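You operate a simulated robot arm through the tools that you are given. There is no shell and no other tool.

You are at the controls of a simulated robot arm. One attempt, no reset.

JOB
Put things in order on the top of the window bench. At the end: the green brush stands where the wood piece stood; the grey brush stands where the green brush stood; the beige wax block is on the brown carton (marked "PADS"); the wood piece from the top of the window bench stands where the beige wax block stood; whatever was shut is shut again. Leave all else as you found it, and nothing knocked over.
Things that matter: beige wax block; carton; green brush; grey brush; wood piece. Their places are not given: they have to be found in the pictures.

It is judged by the outcome, as a careful person would: the job done as asked, and still so three seconds after it is handed in. It fails if anything else is knocked over, pushed out of place, dropped, spilled or broken.

ROBOT AND FRAMES
A 7-joint arm with a two-finger parallel gripper, fixed in place. Base frame: the origin is at the foot of the arm, x ahead of it, y to its left, z up; the work surface is at about z = 0. Readings come in mm, degrees, newtons and seconds.
With the tool pointing down near the work surface it reaches from about 220 to 580 mm from the base axis. Its first joint turns from -66.0 to 66.0 degrees. Payload 2.5 kg.
The TCP is the grasp point between the finger pads, 23 mm short of the fingertips. In the tool frame z runs along the fingers and y along their closing line. Largest opening 94 mm; finger width 38, thickness 10; the body of the gripper, 54 by 96 mm, starts 39 mm behind the TCP.
Orientation is that of the tool frame in the base frame, as a unit quaternion [w, x, y, z]. With the fingers straight down and closing along the base's y, the tool's x points along the base's -x, its y along +y and its z along -z.

CONTROLS
- The arm moves only by the tool drive_tool. Its argument "steps" is a list of rows, each a list of 6 numbers: the shift along the base's x, y, z in units of 30 mm (1.0 is 30 mm), then the turn, a rotation vector about the base's x, y, z in units of 4 degrees (1.0 is 4 degrees). In form: [[x, y, z, rx, ry, rz], ...]. A call has 1 to 20 rows; each row shifts and turns the commanded pose from where the row before left it. "fingers" is the gripper command, from -1 (shut) to 1 (fully open), values between in proportion, set as the call begins (left out, the last holds). A call with a number of a shift or a turn outside -1 to 1 is refused whole. Rows are played at 5 a second. More than 50 mm and 8.6 degrees between two rows, or a gripper value outside its range, and nothing of the call is played. Where a pose cannot be reached the arm comes as near as it can. A force on the tool above 40 N (or 10 N above the force at the start of the call, whichever is more), or a blocked arm, ends the call early, and 0.2 s more pass. Each finger travels about 108 mm/s and halts on what it meets, pressing with about 30 N; the grip force reading is that of the motor and also rises with nothing between the fingers. The clock runs only during rows and for 0.2 s after the last one: add rows that do not move to give the fingers time. It gives the time, the measured TCP pose, the force on the tool (base axes), the opening and the grip force at its end, in the units of the frame above (readings bear some noise), with the torque about the TCP (base axes, N m) and any sound that the robot's microphone picked up, and new pictures: "show" is both (left out), scene, wrist or none.
- Cameras (640 x 400 px; columns grow to the right, rows downward): "scene" is fixed at [127.4, -426.7, 545.4]; the picture's right is [0.74, -0.68, 0.00], its down [-0.40, -0.43, -0.81] and it looks along [0.55, 0.60, -0.59] (base axes); focal length 334 px, centre (320, 200). "wrist" rides on the gripper at [86, 16, -74] in the tool frame; the picture's right is [-0.18, 0.98, 0.00], its down [-0.58, -0.11, -0.81] and it looks along [-0.79, -0.15, 0.59] (tool axes); focal length 243 px, centre (320, 200).
- locate(camera, pixels): for up to 12 pixels [column, row] of the newest picture of that camera ("zoom" is the newest enlarged one), the place [x, y, z] in the base frame of the surface seen there, good to about 2 mm, but the place of the scene camera against the robot may be out by one fixed shift of up to 18 mm in any direction. No time passes.
- enlarge(camera, box): a new picture of the part [left, top, right, bottom] of that camera's present view, enlarged. No time passes.
- finish_job(): hands the job in; it is judged then, once.

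Unless the task says otherwise, let go and move clear before handing in.

The tools are called after "Emit:" by a JSON object that holds its "method" and its "body". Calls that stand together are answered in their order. drive_tool: Moves the arm, as the interface text tells. Its arguments: {"type":"object","properties":{"steps":{"type":"array","items":{"type":"array","items":{"type":"number"}}},"fingers":{"type":"number"},"show":{"type":"string","enum":["both","scene","wrist","none"]}},"required":["steps"]} The other tools are called the same way: locate (camera, pixels) gives the place of the surface under pixels of a picture; enlarge (camera, box) takes an enlarged picture of a part of a camera's view; finish_job () hands the job in.

At the start:

```text
clock: 0.0
position: [398.0, -21.7, 324.0]
ee_rot: [0.0, 0.0, 1.0, 0.0]
contact_force: [-0.1, 0.8, 0.2]
ft_torque: [0.0, 0.03, -0.01]
gripper_width: 93.9
finger_force: 0.1
```

scene: 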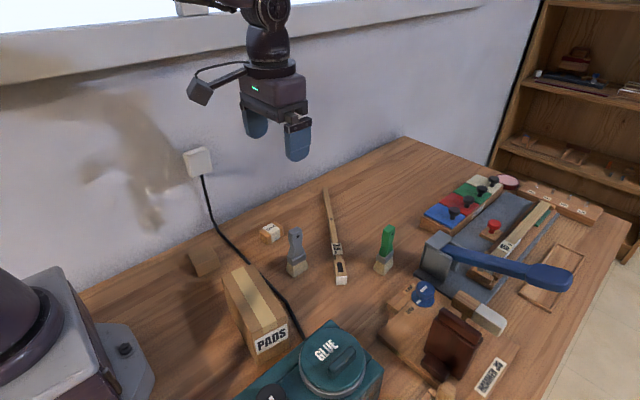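
wrist: 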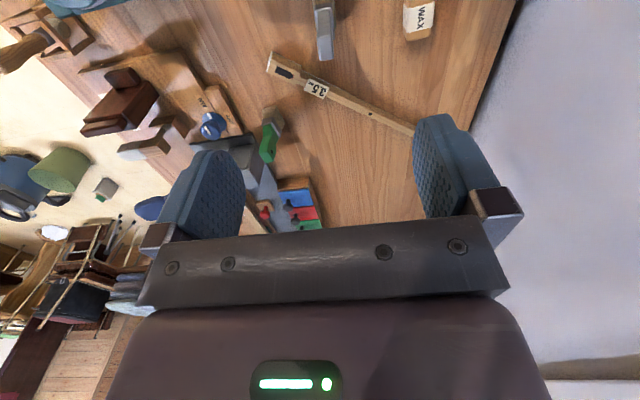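

The scene picture shows a wax-like block near (270,232), a grey brush at (296,252), a green brush at (386,250), a carton "PADS" at (257,312) and a small wood block at (204,260). I'll look closer before moving.

Emit:
{"method": "enlarge", "body": {"camera": "scene", "box": [170, 190, 330, 290]}}

Emit:
{"method": "enlarge", "body": {"camera": "scene", "box": [300, 180, 620, 380]}}

Emit:
{"method": "enlarge", "body": {"camera": "wrist", "box": [80, 0, 520, 260]}}

Emit:
{"method": "enlarge", "body": {"camera": "scene", "box": [140, 220, 460, 400]}}

```text
4.00 times, centred on (250, 240) of scene
```

zoom: 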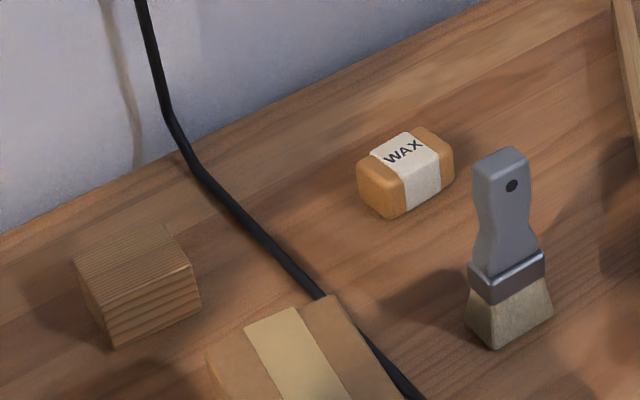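

```text
2.00 times, centred on (460, 280) of scene
```

zoom: 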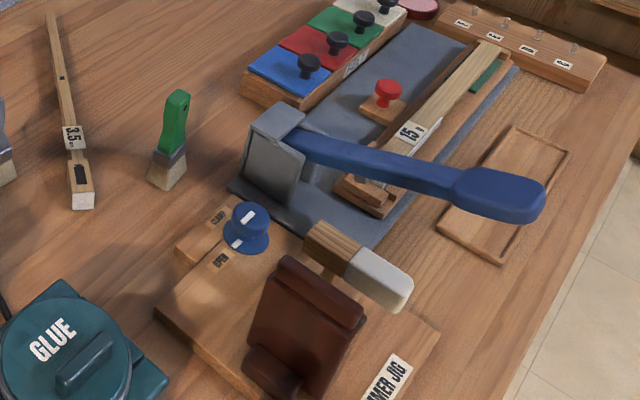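

```text
1.45 times, centred on (300, 130) of wrist
```

zoom: 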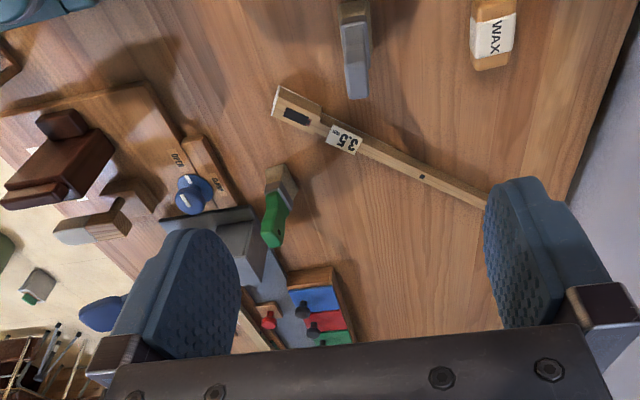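

```text
2.00 times, centred on (300, 310) of scene
```

zoom: 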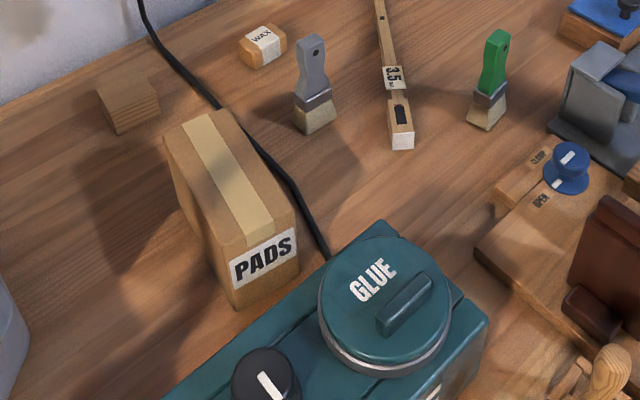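

The wood block is at zoom-corresponding scene pixel (204,260). I'll measure all the objects with locate and view the labels more closely.

Emit:
{"method": "locate", "body": {"camera": "scene", "pixels": [[203, 250], [206, 268], [269, 229], [273, 237], [295, 235], [298, 268], [388, 233], [384, 267], [240, 278], [262, 318], [340, 275], [325, 190]]}}

Emit:
{"method": "enlarge", "body": {"camera": "scene", "box": [180, 235, 230, 285]}}

Emit:
{"method": "enlarge", "body": {"camera": "scene", "box": [310, 180, 360, 300]}}

```text
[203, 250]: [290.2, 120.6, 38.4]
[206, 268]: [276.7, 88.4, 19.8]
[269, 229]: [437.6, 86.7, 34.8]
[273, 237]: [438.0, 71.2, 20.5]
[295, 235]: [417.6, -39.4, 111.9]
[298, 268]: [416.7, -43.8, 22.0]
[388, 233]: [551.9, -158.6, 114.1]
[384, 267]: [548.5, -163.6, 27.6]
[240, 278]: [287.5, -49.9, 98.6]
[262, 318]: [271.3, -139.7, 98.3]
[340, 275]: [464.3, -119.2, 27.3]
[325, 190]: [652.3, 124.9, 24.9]
```

```text
8.00 times, centred on (205, 260) of scene
```

zoom: 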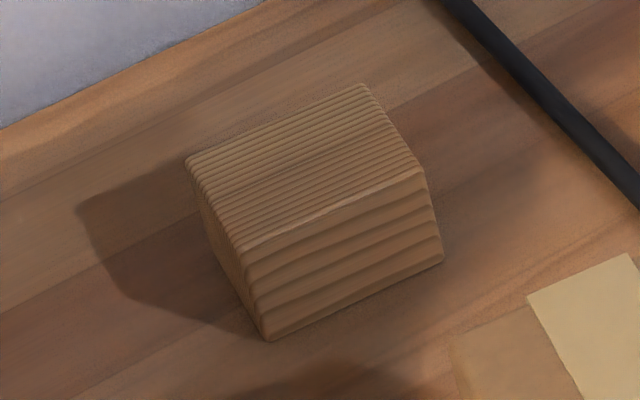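

```text
3.33 times, centred on (335, 240) of scene
```

zoom: 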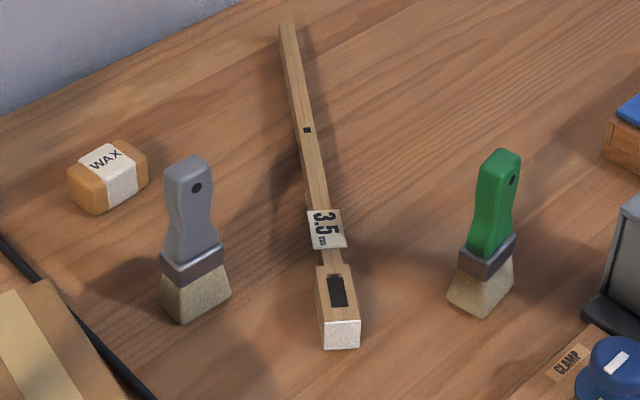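

The wrist picture also shows the wax (418,20), grey brush (323,30), green brush (268,145) and stick (315,88). I'll compare wrist positions against scene to find the scene camera's shift.

Emit:
{"method": "locate", "body": {"camera": "wrist", "pixels": [[418, 5], [420, 36], [418, 20], [325, 50], [322, 20], [266, 155], [275, 118], [315, 88], [270, 60], [283, 72], [212, 130], [300, 200]]}}

Emit:
{"method": "enlarge", "body": {"camera": "wrist", "box": [230, 0, 470, 150]}}

Emit:
{"method": "locate", "body": {"camera": "scene", "pixels": [[337, 250], [340, 280], [387, 228], [296, 231], [272, 228], [422, 288], [440, 240], [550, 268], [325, 350], [224, 268], [252, 265], [285, 322]]}}

```text
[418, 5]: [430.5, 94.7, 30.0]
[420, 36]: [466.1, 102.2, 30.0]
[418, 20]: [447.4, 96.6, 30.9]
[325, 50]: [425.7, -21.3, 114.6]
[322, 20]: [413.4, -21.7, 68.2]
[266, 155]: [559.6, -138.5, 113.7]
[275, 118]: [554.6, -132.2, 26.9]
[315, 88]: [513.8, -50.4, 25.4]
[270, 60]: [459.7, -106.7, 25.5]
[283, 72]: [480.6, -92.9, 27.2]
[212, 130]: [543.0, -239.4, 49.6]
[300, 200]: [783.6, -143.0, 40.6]
```

```text
2.67 times, centred on (350, 75) of wrist
```

zoom: 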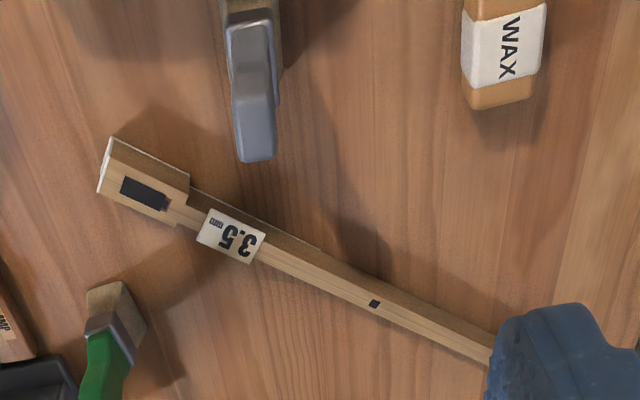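

```text
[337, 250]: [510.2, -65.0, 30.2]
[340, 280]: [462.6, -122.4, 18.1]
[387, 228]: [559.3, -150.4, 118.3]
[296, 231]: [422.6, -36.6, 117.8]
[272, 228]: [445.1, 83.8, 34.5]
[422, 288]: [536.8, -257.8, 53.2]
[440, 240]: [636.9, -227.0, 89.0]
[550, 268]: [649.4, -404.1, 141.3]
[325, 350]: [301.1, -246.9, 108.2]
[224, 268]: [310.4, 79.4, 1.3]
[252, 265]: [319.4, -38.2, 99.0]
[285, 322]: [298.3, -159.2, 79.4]
```

Same features (the "3.5" label at scene (337,250) and wrist (315,88)) suggest the scene frame is off by roughly (+4,+14,-5) mm. I'll pull the arm back to see the wax, block and carton with the wrist camera.

Emit:
{"method": "drive_tool", "body": {"steps": [[-0.8, 0.6, 0.3, 0, 0, 0], [-0.8, 0.6, 0.3, 0, 0, 0], [-0.8, 0.6, 0.2, 0, 0, 0], [-0.8, 0.6, 0, 0, 0, 0], [-0.8, 0.4, 0, 0, 0, 0], [0, 0, 0, 0, 0, 0]], "fingers": 1}}

```text
clock: 1.4
position: [278.2, 60.6, 349.2]
ee_rot: [0.0, 0.0, 1.0, 0.0]
contact_force: [0.2, -0.2, -1.3]
ft_torque: [0.02, 0.0, -0.03]
gripper_width: 94.1
finger_force: 0.1
```

scene: 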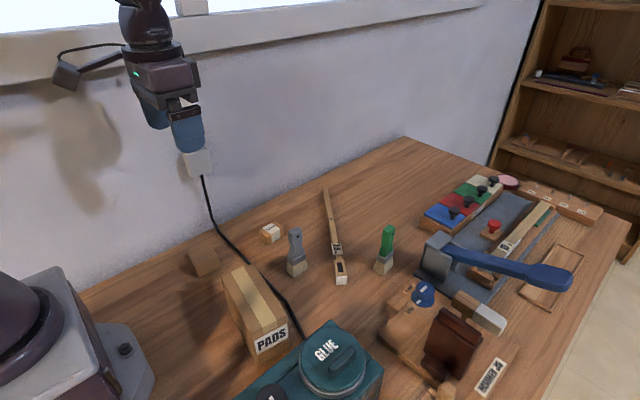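
wrist: 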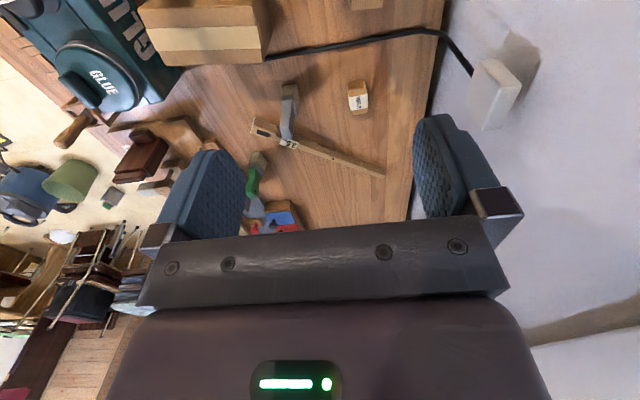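

The wrist picture now shows the wax at (358,97), carton top at (205,40), the wood block at the top edge (367,3) and the cable between. I'll zoom in to get the outlines.

Emit:
{"method": "enlarge", "body": {"camera": "wrist", "box": [320, 60, 400, 130]}}

Emit:
{"method": "enlarge", "body": {"camera": "wrist", "box": [120, 0, 440, 160]}}

Emit:
{"method": "enlarge", "body": {"camera": "wrist", "box": [235, 70, 335, 160]}}

```text
5.71 times, centred on (360, 95) of wrist
```

zoom: 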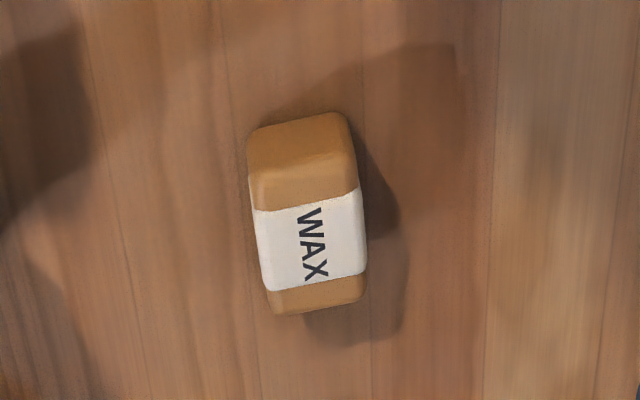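

```text
2.00 times, centred on (280, 80) of wrist
```

zoom: 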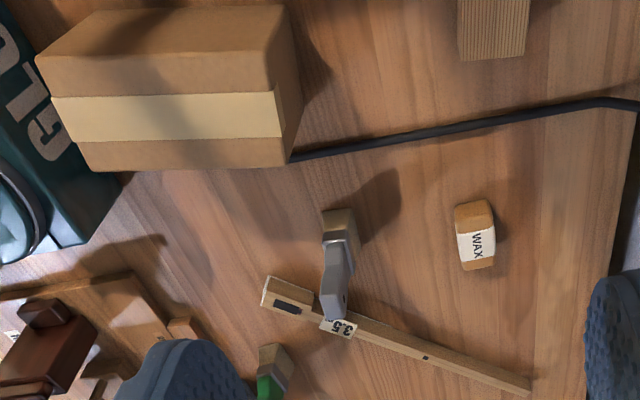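

```text
4.44 times, centred on (285, 115) of wrist
```

zoom: 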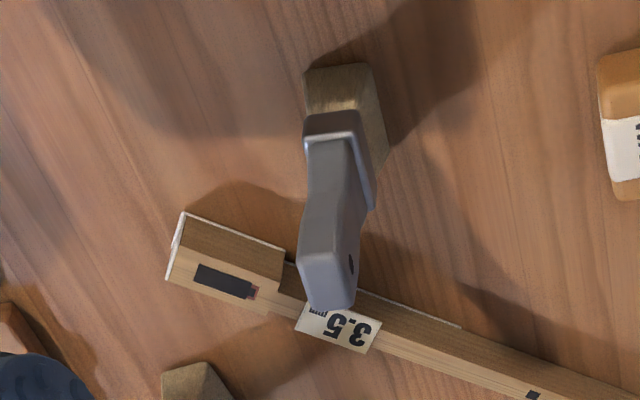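

I'll measure the wax's top face edges, the carton's top and the block's visible corner from the wrist camera.

Emit:
{"method": "locate", "body": {"camera": "wrist", "pixels": [[357.4, 91], [359, 112], [350, 102], [367, 100], [358, 101], [145, 30], [255, 20], [170, 55], [260, 45], [260, 58], [170, 80], [166, 82]]}}

Emit:
{"method": "locate", "body": {"camera": "wrist", "pixels": [[351, 8], [383, 5], [367, 2], [366, 9], [350, 1], [384, 1], [288, 135], [284, 100], [200, 15], [200, 40], [200, 60], [200, 75]]}}

Emit:
{"method": "locate", "body": {"camera": "scene", "pixels": [[270, 228], [265, 230], [276, 227], [337, 250], [224, 268], [246, 265], [256, 330], [287, 318], [240, 300], [262, 290], [273, 350], [225, 276]]}}

```text
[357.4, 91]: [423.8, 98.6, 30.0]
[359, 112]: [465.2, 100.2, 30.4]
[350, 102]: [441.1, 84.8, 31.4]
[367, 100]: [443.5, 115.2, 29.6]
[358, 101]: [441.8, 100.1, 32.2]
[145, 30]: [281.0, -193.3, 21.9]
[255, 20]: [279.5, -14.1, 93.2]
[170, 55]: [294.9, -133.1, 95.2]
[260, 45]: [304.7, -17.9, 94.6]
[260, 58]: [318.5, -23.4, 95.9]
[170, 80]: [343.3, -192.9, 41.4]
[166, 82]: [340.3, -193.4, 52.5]
```

```text
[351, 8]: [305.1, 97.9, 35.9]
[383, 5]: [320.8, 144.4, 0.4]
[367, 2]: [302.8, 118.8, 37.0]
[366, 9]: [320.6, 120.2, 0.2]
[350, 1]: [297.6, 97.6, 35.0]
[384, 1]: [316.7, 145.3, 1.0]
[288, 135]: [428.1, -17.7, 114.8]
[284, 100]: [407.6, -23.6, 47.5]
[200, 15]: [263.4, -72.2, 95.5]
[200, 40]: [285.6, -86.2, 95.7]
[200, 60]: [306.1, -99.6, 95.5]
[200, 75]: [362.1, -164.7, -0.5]
```

```text
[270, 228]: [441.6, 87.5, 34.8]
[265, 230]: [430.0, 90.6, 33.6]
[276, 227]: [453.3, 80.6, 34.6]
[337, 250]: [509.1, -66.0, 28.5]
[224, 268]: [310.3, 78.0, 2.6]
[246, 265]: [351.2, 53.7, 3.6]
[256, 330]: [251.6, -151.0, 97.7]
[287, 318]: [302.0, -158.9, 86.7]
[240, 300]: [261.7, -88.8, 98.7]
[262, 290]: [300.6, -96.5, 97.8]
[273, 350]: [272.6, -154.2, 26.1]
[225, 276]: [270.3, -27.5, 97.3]
```

The wax top spans x≈422–467, y≈84–116, z≈31, and the carton top is at z≈95.5. I'll measure the block's corners and the wall line, plus the brushes, in the scene picture.

Emit:
{"method": "locate", "body": {"camera": "scene", "pixels": [[189.5, 255.3], [210, 246.8], [217, 256], [196, 265], [198.7, 276], [219.8, 267], [205, 258], [215, 215], [180, 245], [230, 262], [262, 226], [281, 236]]}}

Emit:
{"method": "enlarge", "body": {"camera": "scene", "box": [270, 215, 330, 285]}}

Emit:
{"method": "enlarge", "body": {"camera": "scene", "box": [355, 215, 425, 285]}}

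```text
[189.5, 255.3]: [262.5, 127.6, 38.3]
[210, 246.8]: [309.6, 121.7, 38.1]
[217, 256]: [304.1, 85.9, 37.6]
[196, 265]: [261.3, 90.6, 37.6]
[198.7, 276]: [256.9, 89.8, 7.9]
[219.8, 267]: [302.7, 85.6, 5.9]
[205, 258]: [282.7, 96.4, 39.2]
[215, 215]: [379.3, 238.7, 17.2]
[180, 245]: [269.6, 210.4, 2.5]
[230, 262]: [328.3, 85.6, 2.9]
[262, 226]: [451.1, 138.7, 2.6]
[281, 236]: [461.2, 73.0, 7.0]
```

```text
5.71 times, centred on (300, 250) of scene
```

zoom: 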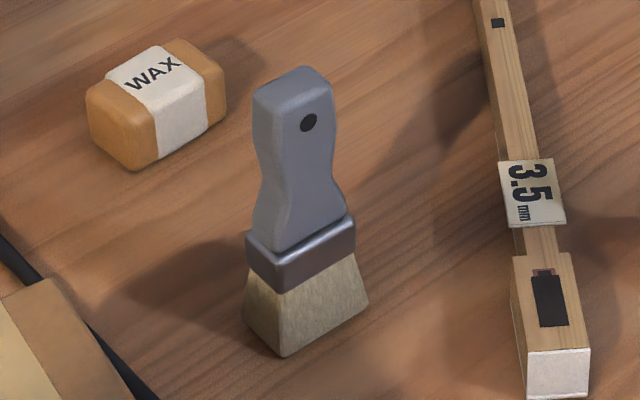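

```text
5.71 times, centred on (390, 250) of scene
```

zoom: 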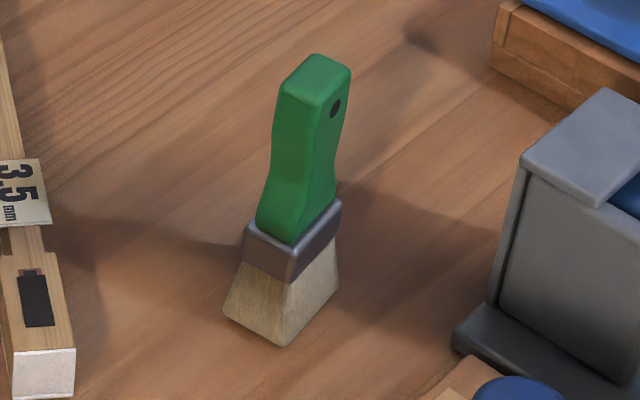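

Shifted to the robot frame, the wood block is centred near (288,120) with a yaw of about -7°, and the wax near (444,100). Next I'll go above the wax.

Emit:
{"method": "drive_tool", "body": {"steps": [[0.92, 0.22, -0.9, 0, 0, 0], [0.92, 0.22, -0.9, 0, 0, 0], [0.92, 0.22, -0.9, 0, 0, 0], [0.92, 0.22, -0.9, 0, 0, 0], [0.92, 0.22, -0.9, 0, 0, 0], [0.93, 0.21, -0.9, 0, 0, 0], [0, 0, -0.9, 0, 0, 0], [0, 0, -0.9, 0, 0, 0], [0, 0, 0, 0, 0, 0]], "fingers": 0.7}}

```text
clock: 3.4
position: [445.4, 102.6, 132.5]
ee_rot: [0.001, 0.0, 1.0, 0.0]
contact_force: [0.5, 0.4, 0.0]
ft_torque: [0.01, 0.01, 0.01]
gripper_width: 80.0
finger_force: 0.0
```

scene: 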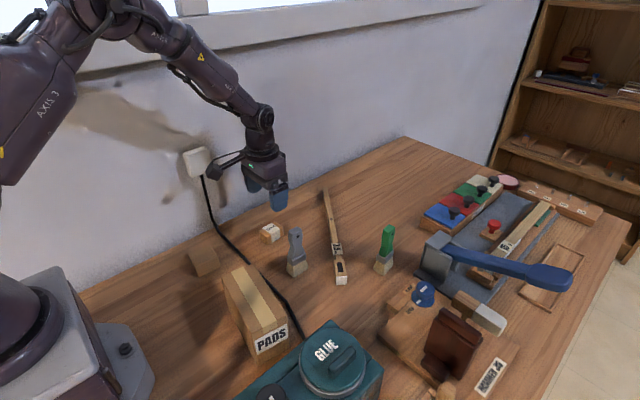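
wrist: 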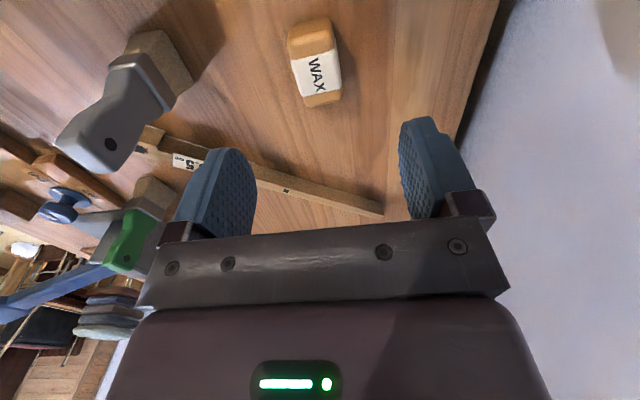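

The wax is clear in the wrist view at about (315,62), between the fingers. I'll measure its top edges at close range.

Emit:
{"method": "enlarge", "body": {"camera": "wrist", "box": [270, 10, 360, 115]}}

Emit:
{"method": "locate", "body": {"camera": "wrist", "pixels": [[310, 24], [322, 94], [296, 62], [338, 56], [316, 62], [291, 40], [303, 94], [332, 34], [340, 88], [322, 104], [140, 155], [148, 55]]}}

```text
3.81 times, centred on (315, 62) of wrist
```

zoom: 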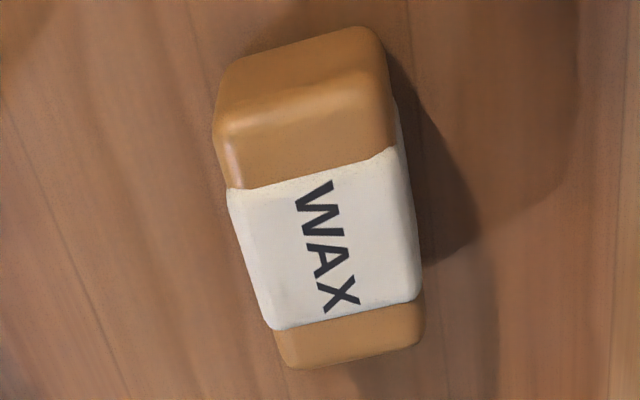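

```text
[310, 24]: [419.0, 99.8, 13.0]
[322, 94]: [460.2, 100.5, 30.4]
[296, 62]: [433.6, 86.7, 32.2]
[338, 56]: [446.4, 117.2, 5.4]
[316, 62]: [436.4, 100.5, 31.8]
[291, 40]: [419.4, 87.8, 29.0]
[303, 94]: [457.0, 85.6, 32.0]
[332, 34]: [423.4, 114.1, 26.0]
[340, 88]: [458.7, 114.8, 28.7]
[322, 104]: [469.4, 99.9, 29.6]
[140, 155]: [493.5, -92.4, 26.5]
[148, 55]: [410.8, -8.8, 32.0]
```

The wax runs x 418–470, y 85–116, top 31 and is centred at (444,100.5), nearly square with the gripper. I'll lower and close on it.

Emit:
{"method": "drive_tool", "body": {"steps": [[-0.03, -0.05, -0.9, 0, 0, 0], [0, 0, -0.9, 0, 0, 0], [0, 0, -0.9, 0, 0, 0], [0, 0, -0.68, 0, 0, 0], [0, 0, 0, 0, 0, 0]], "show": "none"}}

Emit:
{"method": "drive_tool", "body": {"steps": [[0, 0, 0, 0, 0, 0], [0, 0, 0, 0, 0, 0], [0, 0, 0, 0, 0, 0], [0, 0, 0, 0, 0, 0]], "fingers": -1}}

```text
clock: 4.6
position: [442.4, 99.0, 30.6]
ee_rot: [0.0, 0.001, 1.0, 0.0]
contact_force: [0.0, 1.1, -0.1]
ft_torque: [-0.01, -0.01, -0.03]
gripper_width: 80.2
finger_force: 0.0
```

```text
clock: 5.6
position: [440.7, 99.6, 30.6]
ee_rot: [0.0, 0.0, 1.0, -0.001]
contact_force: [0.0, 0.3, -0.3]
ft_torque: [0.0, 0.02, 0.01]
gripper_width: 31.2
finger_force: 29.8
```

scene: 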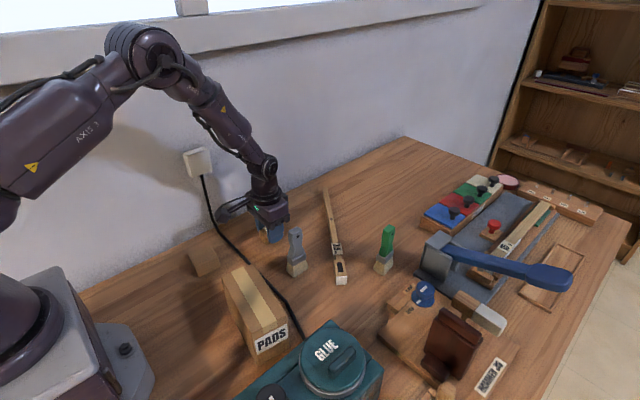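
wrist: 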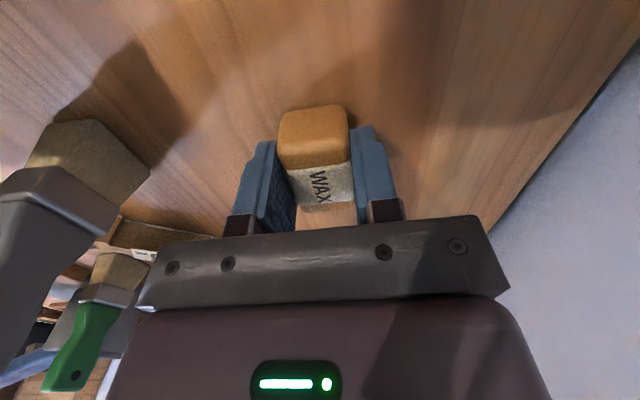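

The wax is held (opening 31.2 mm). I'll lift it, swing over the carton and turn it in line with the carton's long side.

Emit:
{"method": "drive_tool", "body": {"steps": [[0, 0, 1, 0, 0, 0], [0, 0, 1, 0, 0, 0], [0, 0, 1, 0, 0, 0], [0, 0, 1, 0, 0, 1], [0, 0, 1, 0, 0, 1], [0, 0, 1, 0, 0, 1], [-0.37, -0.43, 0, 0, 0, 1], [-0.37, -0.43, 0, 0, 0, 1], [-0.37, -0.43, 0, 0, 0, 1], [-0.37, -0.43, 0, 0, 0, 1], [-0.37, -0.43, 0, 0, 0, 1], [-0.37, -0.43, 0, 0, 0, 1], [-0.37, -0.43, 0, 0, 0, 1], [-0.37, -0.43, 0, 0, 0, 1], [-0.37, -0.43, 0, 0, 0, 1], [-0.37, -0.43, 0, 0, 0, 1], [-0.37, -0.43, 0, 0, 0, 1], [-0.37, -0.43, 0, 0, 0, 1], [-0.37, -0.43, 0, 0, 0, 1], [-0.37, -0.43, 0, 0, 0, 1]]}}

```text
clock: 9.8
position: [287.3, -80.7, 209.7]
ee_rot: [0.0, -0.56, 0.828, 0.0]
contact_force: [-0.1, 0.4, -0.2]
ft_torque: [-0.01, -0.02, 0.02]
gripper_width: 31.5
finger_force: 29.8
```

scene: 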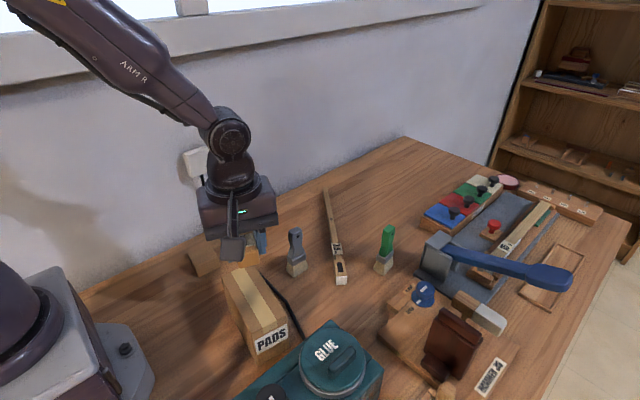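
wrist: 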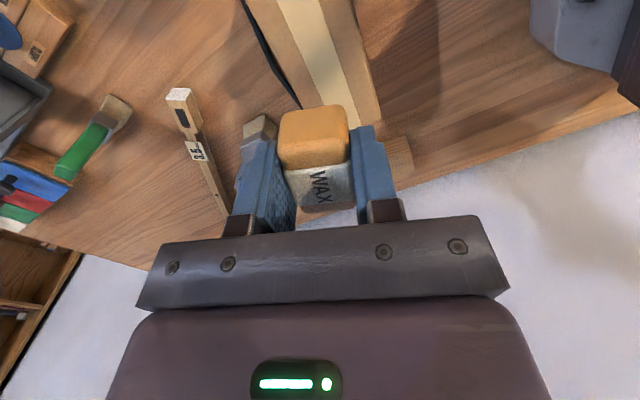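

The turn is at 68° and the carton's top shows in the wrist view around (320,50). I'll turn the last 14° and measure the carton's edges from here.

Emit:
{"method": "drive_tool", "body": {"steps": [[0, 0, 0, 0, 0, 1], [0, 0, 0, 0, 0, 1], [0, 0, 0, 0, 0, 1], [0, 0, 0, 0, 0, 0.5], [0, 0, 0, 0, 0, 0]]}}

```text
clock: 11.0
position: [287.0, -79.8, 209.2]
ee_rot: [0.001, -0.656, 0.755, 0.0]
contact_force: [0.2, 0.2, -0.5]
ft_torque: [0.0, 0.03, 0.0]
gripper_width: 31.0
finger_force: 29.8
```

scene: 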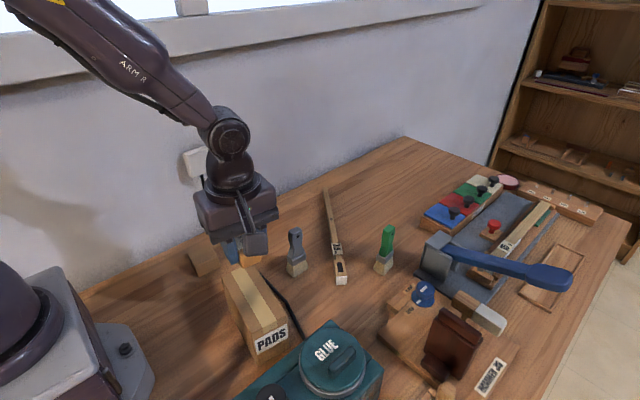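
wrist: 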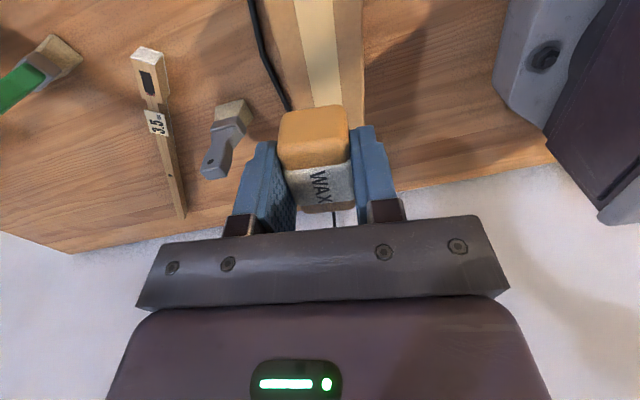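

The wax is lined up with the carton's tape in the wrist view. I'll check the carton's side edges at rows 20–90.

Emit:
{"method": "enlarge", "body": {"camera": "wrist", "box": [240, 0, 400, 130]}}

Emit:
{"method": "locate", "body": {"camera": "wrist", "pixels": [[273, 20], [361, 20], [285, 60], [361, 60], [292, 90], [361, 90], [318, 20], [318, 60], [318, 90], [362, 110], [330, 5], [361, 122]]}}

```text
3.08 times, centred on (320, 65) of wrist
```

zoom: 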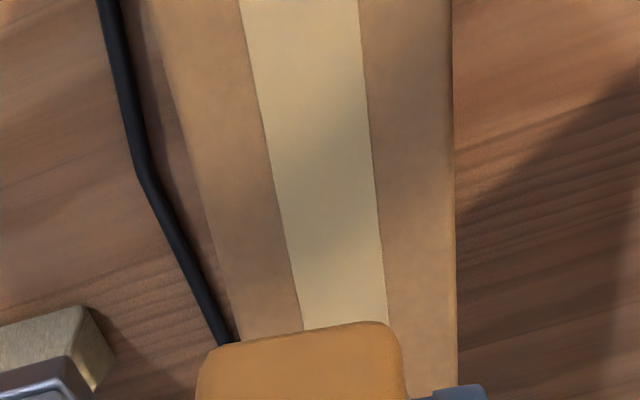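

```text
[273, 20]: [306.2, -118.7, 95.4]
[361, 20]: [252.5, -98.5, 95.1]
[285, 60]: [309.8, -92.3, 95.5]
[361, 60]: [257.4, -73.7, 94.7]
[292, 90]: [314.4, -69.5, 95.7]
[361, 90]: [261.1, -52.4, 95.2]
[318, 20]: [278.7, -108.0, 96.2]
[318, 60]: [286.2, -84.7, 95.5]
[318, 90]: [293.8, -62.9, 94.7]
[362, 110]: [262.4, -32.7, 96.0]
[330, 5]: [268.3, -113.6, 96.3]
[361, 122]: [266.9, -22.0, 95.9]
```

The carton's centreline is at x≈284.5 at y=-79, top z≈95.5. I'll lower the wax to just above it, then settle gently.

Emit:
{"method": "drive_tool", "body": {"steps": [[-0.08, 0, -0.8, 0, 0, -0.3], [0, 0, -0.8, 0, 0, 0], [0, 0, -0.7, 0, 0, 0], [0, 0, -0.3, 0, 0, 0], [0, 0, -0.1, 0, 0, 0], [0, 0, 0, 0, 0, 0]]}}

```text
clock: 12.4
position: [284.7, -79.1, 129.0]
ee_rot: [0.0, -0.648, 0.762, 0.0]
contact_force: [-0.5, 0.2, 0.2]
ft_torque: [-0.01, 0.0, -0.02]
gripper_width: 31.3
finger_force: 30.5
```

scene: 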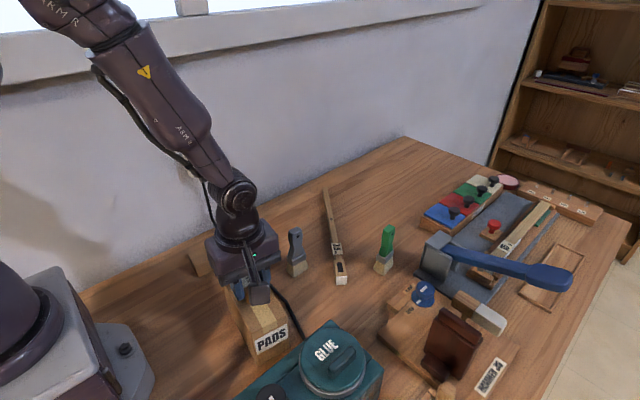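
wrist: 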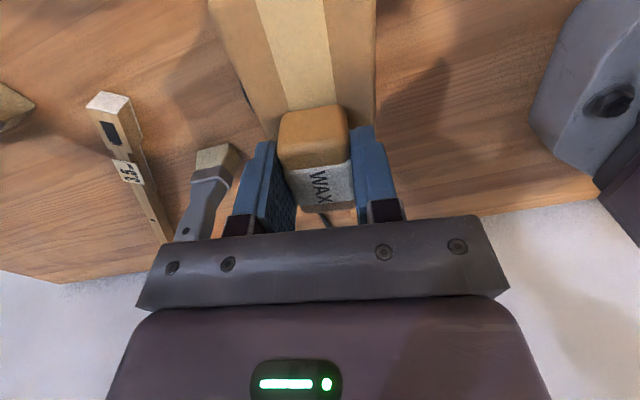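

The wax is a few millimetres above the carton top with no contact force yet. I'll settle it in 1 mm steps and watch the force.

Emit:
{"method": "drive_tool", "body": {"steps": [[0, 0, -0.04, 0, 0, 0], [0, 0, -0.04, 0, 0, 0], [0, 0, 0, 0, 0, 0]], "show": "none"}}

```text
clock: 13.2
position: [285.3, -78.5, 126.7]
ee_rot: [0.0, -0.648, 0.762, 0.0]
contact_force: [-0.3, 0.1, 0.1]
ft_torque: [0.0, -0.02, 0.01]
gripper_width: 31.2
finger_force: 30.1
```

Emit:
{"method": "drive_tool", "body": {"steps": [[0, 0, -0.04, 0, 0, 0], [0, 0, 0, 0, 0, 0]], "show": "none"}}

```text
clock: 13.8
position: [284.2, -78.3, 124.4]
ee_rot: [0.0, -0.648, 0.761, 0.0]
contact_force: [-0.3, 0.5, -0.4]
ft_torque: [0.02, 0.01, 0.0]
gripper_width: 31.3
finger_force: 30.1
```

Still no contact force, so I'll go down another millimetre at a time.

Emit:
{"method": "drive_tool", "body": {"steps": [[0, 0, -0.03, 0, 0, 0], [0, 0, 0, 0, 0, 0]], "show": "none"}}

```text
clock: 14.4
position: [285.2, -79.5, 124.0]
ee_rot: [0.0, -0.648, 0.762, 0.0]
contact_force: [-6.2, 2.0, 20.9]
ft_torque: [0.1, 0.17, 0.0]
gripper_width: 31.4
finger_force: 30.2
```

The wax touches the carton (about 21 N). I'll relieve slightly, open the fingers and rise.

Emit:
{"method": "drive_tool", "body": {"steps": [[0, 0, 0.02, 0, 0, 0], [0, 0, 0, 0, 0, 0]], "show": "none"}}

Emit:
{"method": "drive_tool", "body": {"steps": [[0, 0, 0, 0, 0, 0], [0, 0, 0, 0, 0, 0], [0, 0, 0, 0, 0, 0], [0, 0, 0.3, 0, 0, 0], [0, 0, 0.8, 0, 0, 0], [0, 0, 0.9, 0, 0, 0], [0, 0, 1, 0, 0, 0]], "fingers": 0.3}}

```text
clock: 15.0
position: [285.1, -80.0, 125.3]
ee_rot: [0.0, -0.648, 0.762, 0.0]
contact_force: [-5.2, -0.4, 15.5]
ft_torque: [0.01, 0.15, 0.03]
gripper_width: 31.4
finger_force: 29.6
```

```text
clock: 16.6
position: [283.0, -78.2, 216.9]
ee_rot: [0.0, -0.648, 0.762, 0.0]
contact_force: [0.2, -0.1, -0.2]
ft_torque: [0.01, -0.01, 0.0]
gripper_width: 61.2
finger_force: 0.1
```

scene: 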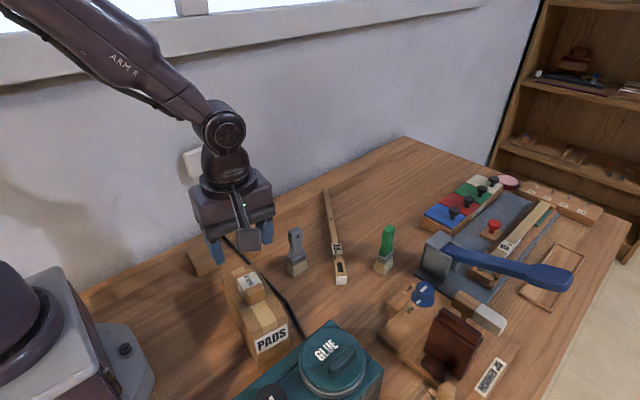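
wrist: 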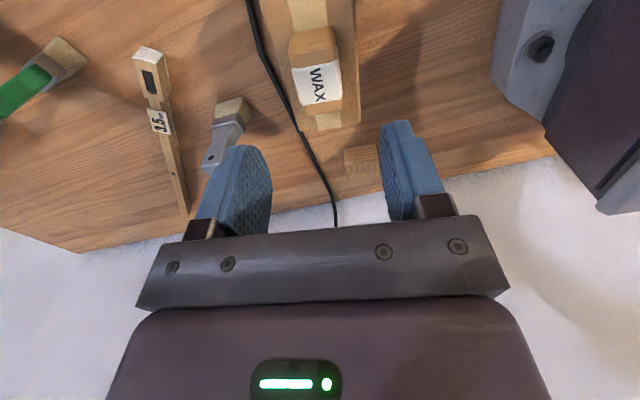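

The wax sits squarely on the carton (wrist (316,72)). Now I'll move over the wood block, about (288,120), keeping this turn so the fingers close along its x side.

Emit:
{"method": "drive_tool", "body": {"steps": [[0.02, 0.95, 0, 0, 0, 0.5], [0.02, 0.95, 0, 0, 0, 0], [0.02, 0.95, 0, 0, 0, 0], [0.02, 0.95, 0, 0, 0, 0], [0.02, 0.95, 0, 0, 0, 0], [0.02, 0.95, 0, 0, 0, 0], [0.02, 0.93, -0.5, 0, 0, 0], [0, 0, -0.9, 0, 0, 0], [0, 0, -0.9, 0, 0, 0], [0, 0, 0, 0, 0, 0]], "fingers": 0.7}}

```text
clock: 18.8
position: [290.8, 116.9, 144.6]
ee_rot: [0.0, -0.661, 0.75, 0.001]
contact_force: [-0.1, -0.4, -1.1]
ft_torque: [0.01, 0.01, 0.0]
gripper_width: 79.7
finger_force: 0.1
```

scene: 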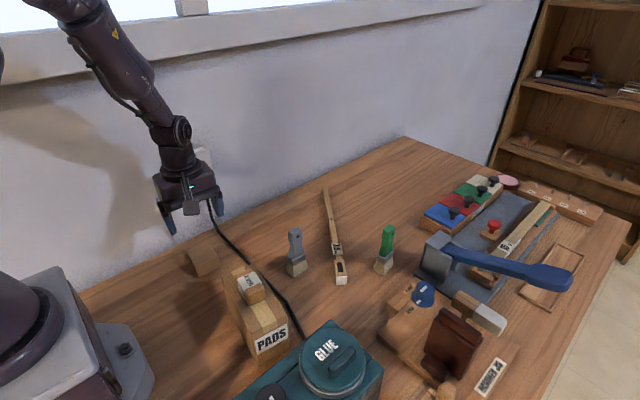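
wrist: 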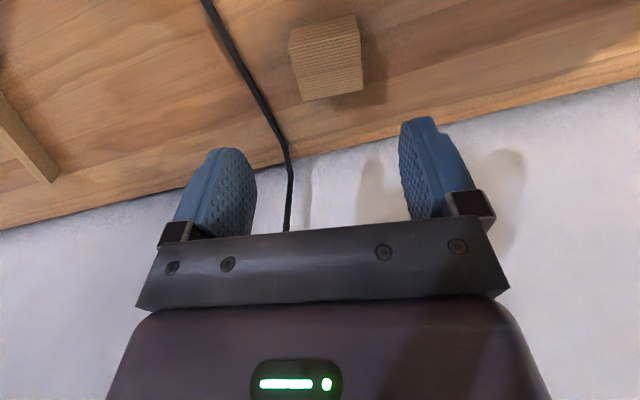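

Emit:
{"method": "enlarge", "body": {"camera": "wrist", "box": [270, 0, 380, 115]}}

Emit:
{"method": "locate", "body": {"camera": "wrist", "pixels": [[291, 52], [302, 98], [359, 36], [361, 88], [326, 65], [331, 92], [292, 40], [354, 18], [325, 45], [232, 50], [262, 105], [325, 28]]}}

```text
3.48 times, centred on (325, 58) of wrist
```

zoom: 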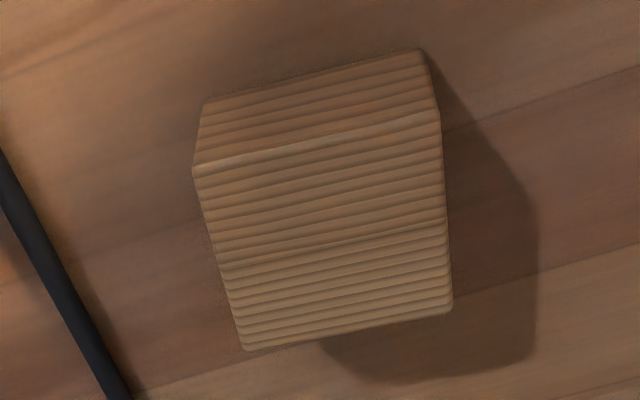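

```text
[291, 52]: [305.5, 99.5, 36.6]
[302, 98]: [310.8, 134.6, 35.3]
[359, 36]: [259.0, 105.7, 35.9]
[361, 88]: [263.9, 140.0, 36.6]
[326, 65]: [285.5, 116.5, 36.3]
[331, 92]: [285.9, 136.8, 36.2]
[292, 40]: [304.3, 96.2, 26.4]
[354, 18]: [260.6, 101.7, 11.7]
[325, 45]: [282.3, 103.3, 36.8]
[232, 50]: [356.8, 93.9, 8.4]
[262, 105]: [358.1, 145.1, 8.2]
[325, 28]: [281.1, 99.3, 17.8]
```

The block's top corners give centre (285,120), size about 47×38×36 and yaw -7.5°, matching the gripper turn of 82.8°. I'll descend and grip it.

Emit:
{"method": "drive_tool", "body": {"steps": [[-0.14, 0.05, -0.9, 0, 0, 0], [0, 0, -0.9, 0, 0, 0], [0, 0, -0.9, 0, 0, 0], [0, 0, -0.9, 0, 0, 0], [0, 0, -0.22, 0, 0, 0], [0, 0, 0, 0, 0, 0]], "show": "scene"}}

Emit:
{"method": "drive_tool", "body": {"steps": [[0, 0, 0, 0, 0, 0], [0, 0, 0, 0, 0, 0], [0, 0, 0, 0, 0, 0], [0, 0, 0, 0, 0, 0]], "fingers": -1}}

```text
clock: 20.2
position: [287.1, 119.2, 29.1]
ee_rot: [0.001, -0.662, 0.75, 0.0]
contact_force: [0.1, 0.5, 0.6]
ft_torque: [0.02, 0.02, 0.01]
gripper_width: 79.9
finger_force: 0.0
```

scene: 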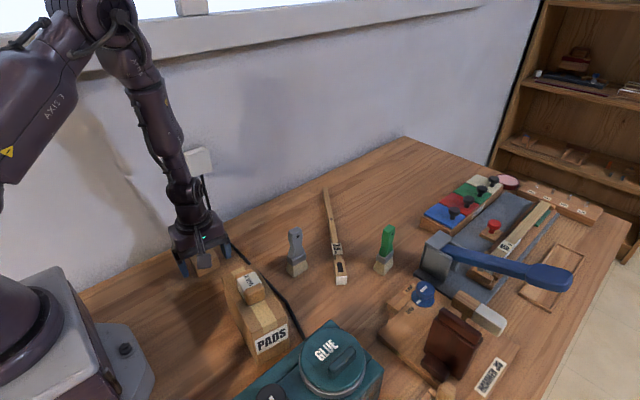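

```text
clock: 21.2
position: [286.0, 119.1, 29.1]
ee_rot: [0.001, -0.662, 0.75, 0.0]
contact_force: [0.6, 0.1, -0.1]
ft_torque: [0.01, 0.05, -0.02]
gripper_width: 48.9
finger_force: 30.3
```

scene: 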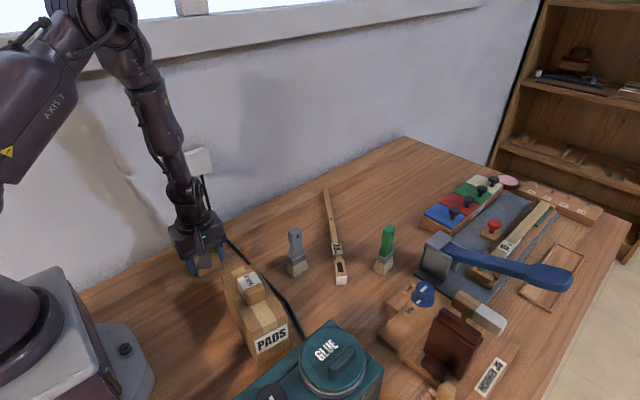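
wrist: 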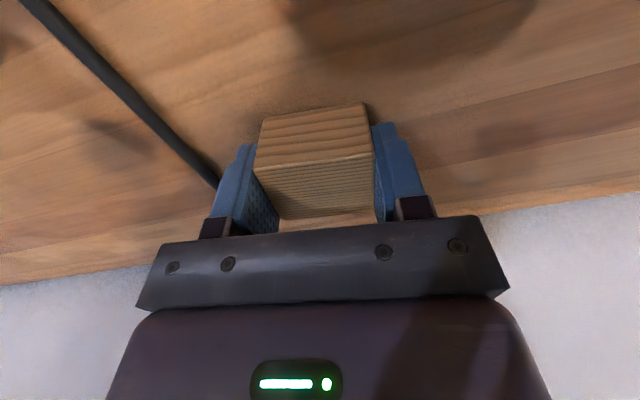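

The block is held (48.9 mm). At the wax spot the camera arm would come close to the grey brush with the present turn, so I'll turn the gripper back to 0° during the carry.

Emit:
{"method": "drive_tool", "body": {"steps": [[0, 0, 0.5, 0, 0, 0], [0, 0, 1, 0, 0, -1], [0, 0, 1, 0, 0, -1], [0.352, -0.0433, 0.5, 0, 0, -1], [0.352, -0.0433, 0, 0, 0, -1], [0.352, -0.0433, 0, 0, 0, -1], [0.352, -0.0433, 0, 0, 0, -1], [0.352, -0.0433, 0, 0, 0, -1], [0.352, -0.0433, 0, 0, 0, -1], [0.352, -0.0433, 0, 0, 0, -1], [0.352, -0.0433, 0, 0, 0, -1], [0.352, -0.0433, 0, 0, 0, -1], [0.352, -0.0433, 0, 0, 0, -1], [0.352, -0.0433, 0, 0, 0, -1], [0.352, -0.0433, 0, 0, 0, -1], [0.352, -0.0433, 0, 0, 0, -1], [0.352, -0.0433, 0, 0, 0, -1], [0.352, -0.0433, 0, 0, 0, -1], [0, 0, 0, 0, 0, -1], [0, 0, 0, 0, 0, -1]], "show": "none"}}

Emit:
{"method": "drive_tool", "body": {"steps": [[0, 0, 0, 0, 0, -1], [0, 0, 0, 0, 0, -0.7], [0, 0, 0, 0, 0, 0]]}}

```text
clock: 25.4
position: [444.6, 101.7, 120.7]
ee_rot: [0.0, -0.059, 0.998, 0.0]
contact_force: [-0.3, -1.1, 0.4]
ft_torque: [0.01, 0.0, -0.01]
gripper_width: 49.0
finger_force: 29.9
```

```text
clock: 26.2
position: [445.1, 100.8, 121.1]
ee_rot: [0.0, 0.001, 1.0, 0.0]
contact_force: [0.3, -1.2, -0.7]
ft_torque: [0.0, 0.03, -0.02]
gripper_width: 49.0
finger_force: 30.0
```

scene: 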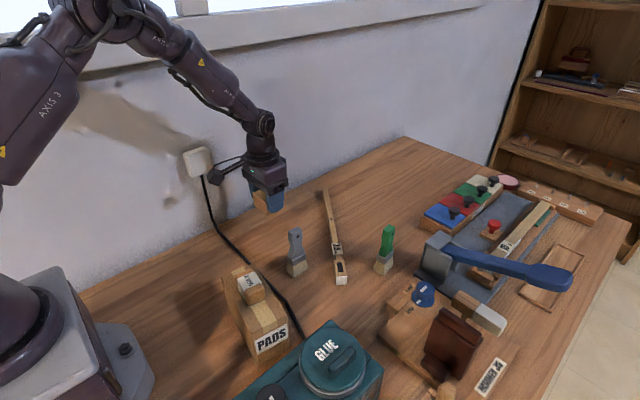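
wrist: 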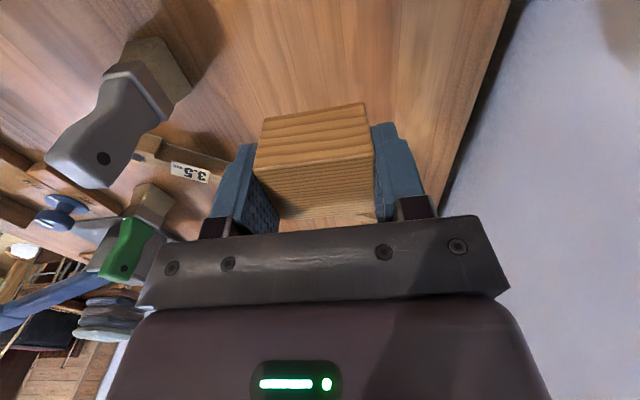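

The block is over the wax's former spot, with the TCP at about (445,101). I'll lower it 88 mm and then settle.

Emit:
{"method": "drive_tool", "body": {"steps": [[-0.02, 0, -0.9, 0, 0, 0], [0, 0, -0.9, 0, 0, 0], [0, 0, -0.8, 0, 0, 0], [0, 0, -0.3, 0, 0, 0], [0, 0, 0, 0, 0, 0]], "show": "none"}}

Emit:
{"method": "drive_tool", "body": {"steps": [[0, 0, -0.03, 0, 0, 0], [0, 0, 0, 0, 0, 0]], "show": "none"}}

```text
clock: 27.4
position: [443.5, 99.6, 35.2]
ee_rot: [0.0, 0.0, 1.0, -0.001]
contact_force: [0.5, 0.0, -0.8]
ft_torque: [-0.06, -0.02, -0.01]
gripper_width: 49.4
finger_force: 29.7
```

```text
clock: 28.0
position: [444.1, 100.5, 33.5]
ee_rot: [-0.001, -0.001, 1.0, 0.0]
contact_force: [-0.1, -0.3, -0.4]
ft_torque: [-0.01, 0.03, 0.02]
gripper_width: 49.3
finger_force: 29.9
```

No contact yet at z≈33. Continuing in small steps.

Emit:
{"method": "drive_tool", "body": {"steps": [[0, 0, -0.05, 0, 0, 0], [0, 0, 0, 0, 0, 0]], "show": "none"}}

Emit:
{"method": "drive_tool", "body": {"steps": [[0, 0, -0.025, 0, 0, 0], [0, 0, 0, 0, 0, 0]], "show": "none"}}

```text
clock: 28.6
position: [442.8, 99.7, 32.2]
ee_rot: [0.0, 0.0, 1.0, 0.0]
contact_force: [-0.1, -0.6, -0.2]
ft_torque: [-0.03, 0.01, 0.03]
gripper_width: 49.1
finger_force: 30.0
```

```text
clock: 29.2
position: [443.3, 101.6, 31.2]
ee_rot: [0.0, 0.001, 1.0, 0.0]
contact_force: [-0.3, -0.2, 0.1]
ft_torque: [-0.01, 0.05, -0.02]
gripper_width: 49.1
finger_force: 29.7
```

Emit:
{"method": "drive_tool", "body": {"steps": [[0, 0, -0.03, 0, 0, 0], [0, 0, 0, 0, 0, 0]], "show": "none"}}

```text
clock: 29.8
position: [443.7, 99.4, 30.4]
ee_rot: [0.0, 0.0, 1.0, -0.001]
contact_force: [-0.2, 0.4, 0.1]
ft_torque: [0.01, 0.03, -0.02]
gripper_width: 49.2
finger_force: 30.5
```

Emit:
{"method": "drive_tool", "body": {"steps": [[0, 0, -0.025, 0, 0, 0], [0, 0, 0, 0, 0, 0]], "show": "none"}}

```text
clock: 30.4
position: [443.2, 101.2, 29.7]
ee_rot: [0.0, 0.0, 1.0, 0.0]
contact_force: [-0.4, -0.5, -0.4]
ft_torque: [0.01, 0.01, 0.01]
gripper_width: 49.1
finger_force: 30.5
```

Still free at z≈29.7; one more small step should meet the bench.

Emit:
{"method": "drive_tool", "body": {"steps": [[0, 0, -0.02, 0, 0, 0], [0, 0, 0, 0, 0, 0]], "show": "none"}}

```text
clock: 31.0
position: [444.0, 102.0, 31.1]
ee_rot: [0.0, 0.0, 1.0, 0.0]
contact_force: [0.6, 0.8, -0.7]
ft_torque: [-0.01, -0.02, -0.02]
gripper_width: 49.1
finger_force: 29.9
```

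No contact yet. Another 0.6 mm.

Emit:
{"method": "drive_tool", "body": {"steps": [[0, 0, -0.02, 0, 0, 0], [0, 0, 0, 0, 0, 0]], "show": "wrist"}}

```text
clock: 31.6
position: [442.8, 100.6, 28.6]
ee_rot: [0.0, 0.0, 1.0, -0.001]
contact_force: [-8.2, -2.2, 21.1]
ft_torque: [-0.03, 0.31, 0.01]
gripper_width: 49.1
finger_force: 30.4
```

wrist: 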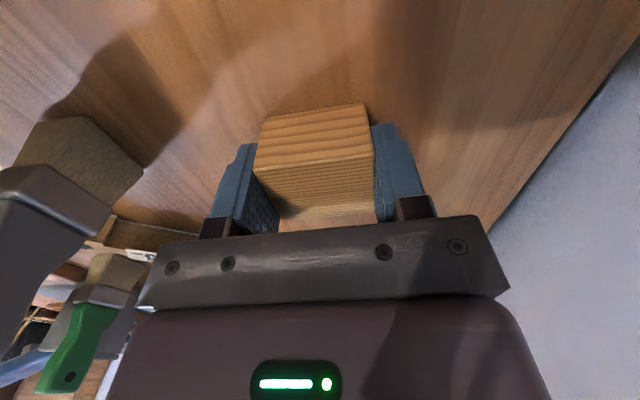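

The block is on the bench (21 N). I'll open and rise.

Emit:
{"method": "drive_tool", "body": {"steps": [[0, 0, 0.02, 0, 0, 0], [0, 0, 0, 0, 0, 0], [0, 0, 0, 0, 0, 0], [0, 0, 0, 0, 0, 0], [0, 0, 0.3, 0, 0, 0], [0, 0, 0.8, 0, 0, 0], [0, 0, 1, 0, 0, 0], [0, 0, 1, 0, 0, 0], [0, 0, 1, 0, 0, 0], [0, 0, 1, 0, 0, 0], [0, 0, 1, 0, 0, 0]], "fingers": 0.6}}

```text
clock: 34.0
position: [441.8, 100.1, 212.0]
ee_rot: [-0.001, 0.0, 1.0, 0.0]
contact_force: [0.3, -0.1, -1.0]
ft_torque: [-0.02, 0.02, -0.01]
gripper_width: 75.1
finger_force: 0.0
```

scene: 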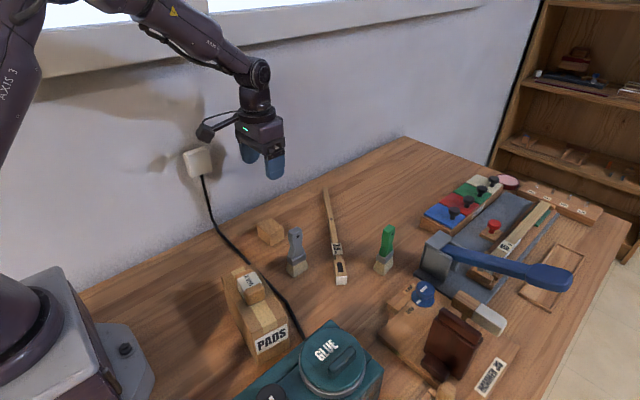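
wrist: 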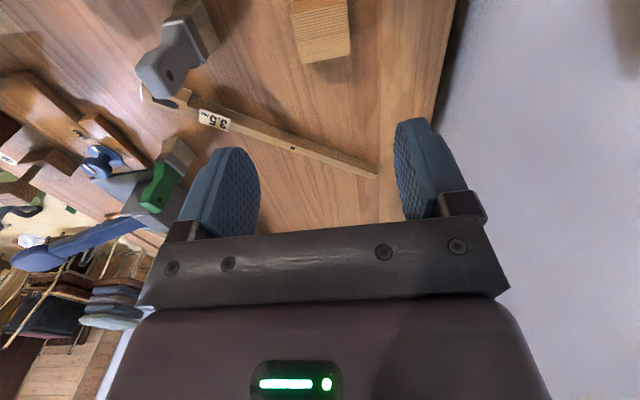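

The block stands where the wax was. Next I'll move across, staying high, to look at the green brush from behind.

Emit:
{"method": "drive_tool", "body": {"steps": [[0, -0.95, 0.2, 0, 0, 0], [0, -0.95, 0.2, 0, 0, 0], [0, -0.95, 0, 0, 0, 0], [0, -0.95, 0, 0, 0, 0], [0, -0.95, 0, 0, 0, 0], [0, -0.95, 0, 0, 0, 0], [0, -0.95, 0, 0, 0, 0], [0, 0, 0, 0, 0, 0]]}}

```text
clock: 35.8
position: [443.6, -98.3, 222.3]
ee_rot: [0.0, 0.0, 1.0, 0.0]
contact_force: [0.3, 1.0, -0.5]
ft_torque: [0.01, 0.01, 0.02]
gripper_width: 75.2
finger_force: 0.1
```

scene: 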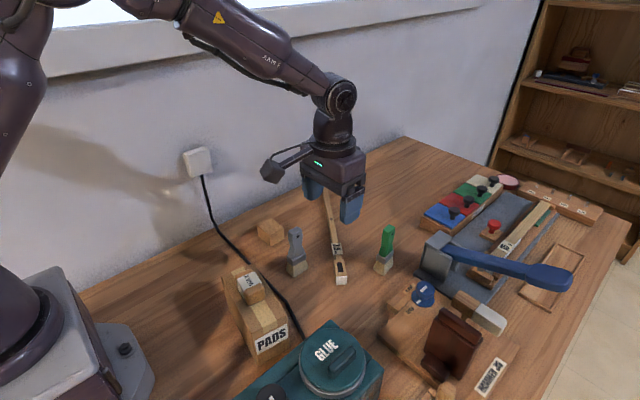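
wrist: 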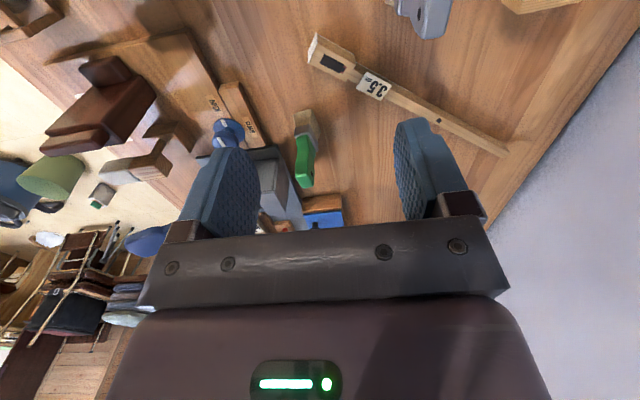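

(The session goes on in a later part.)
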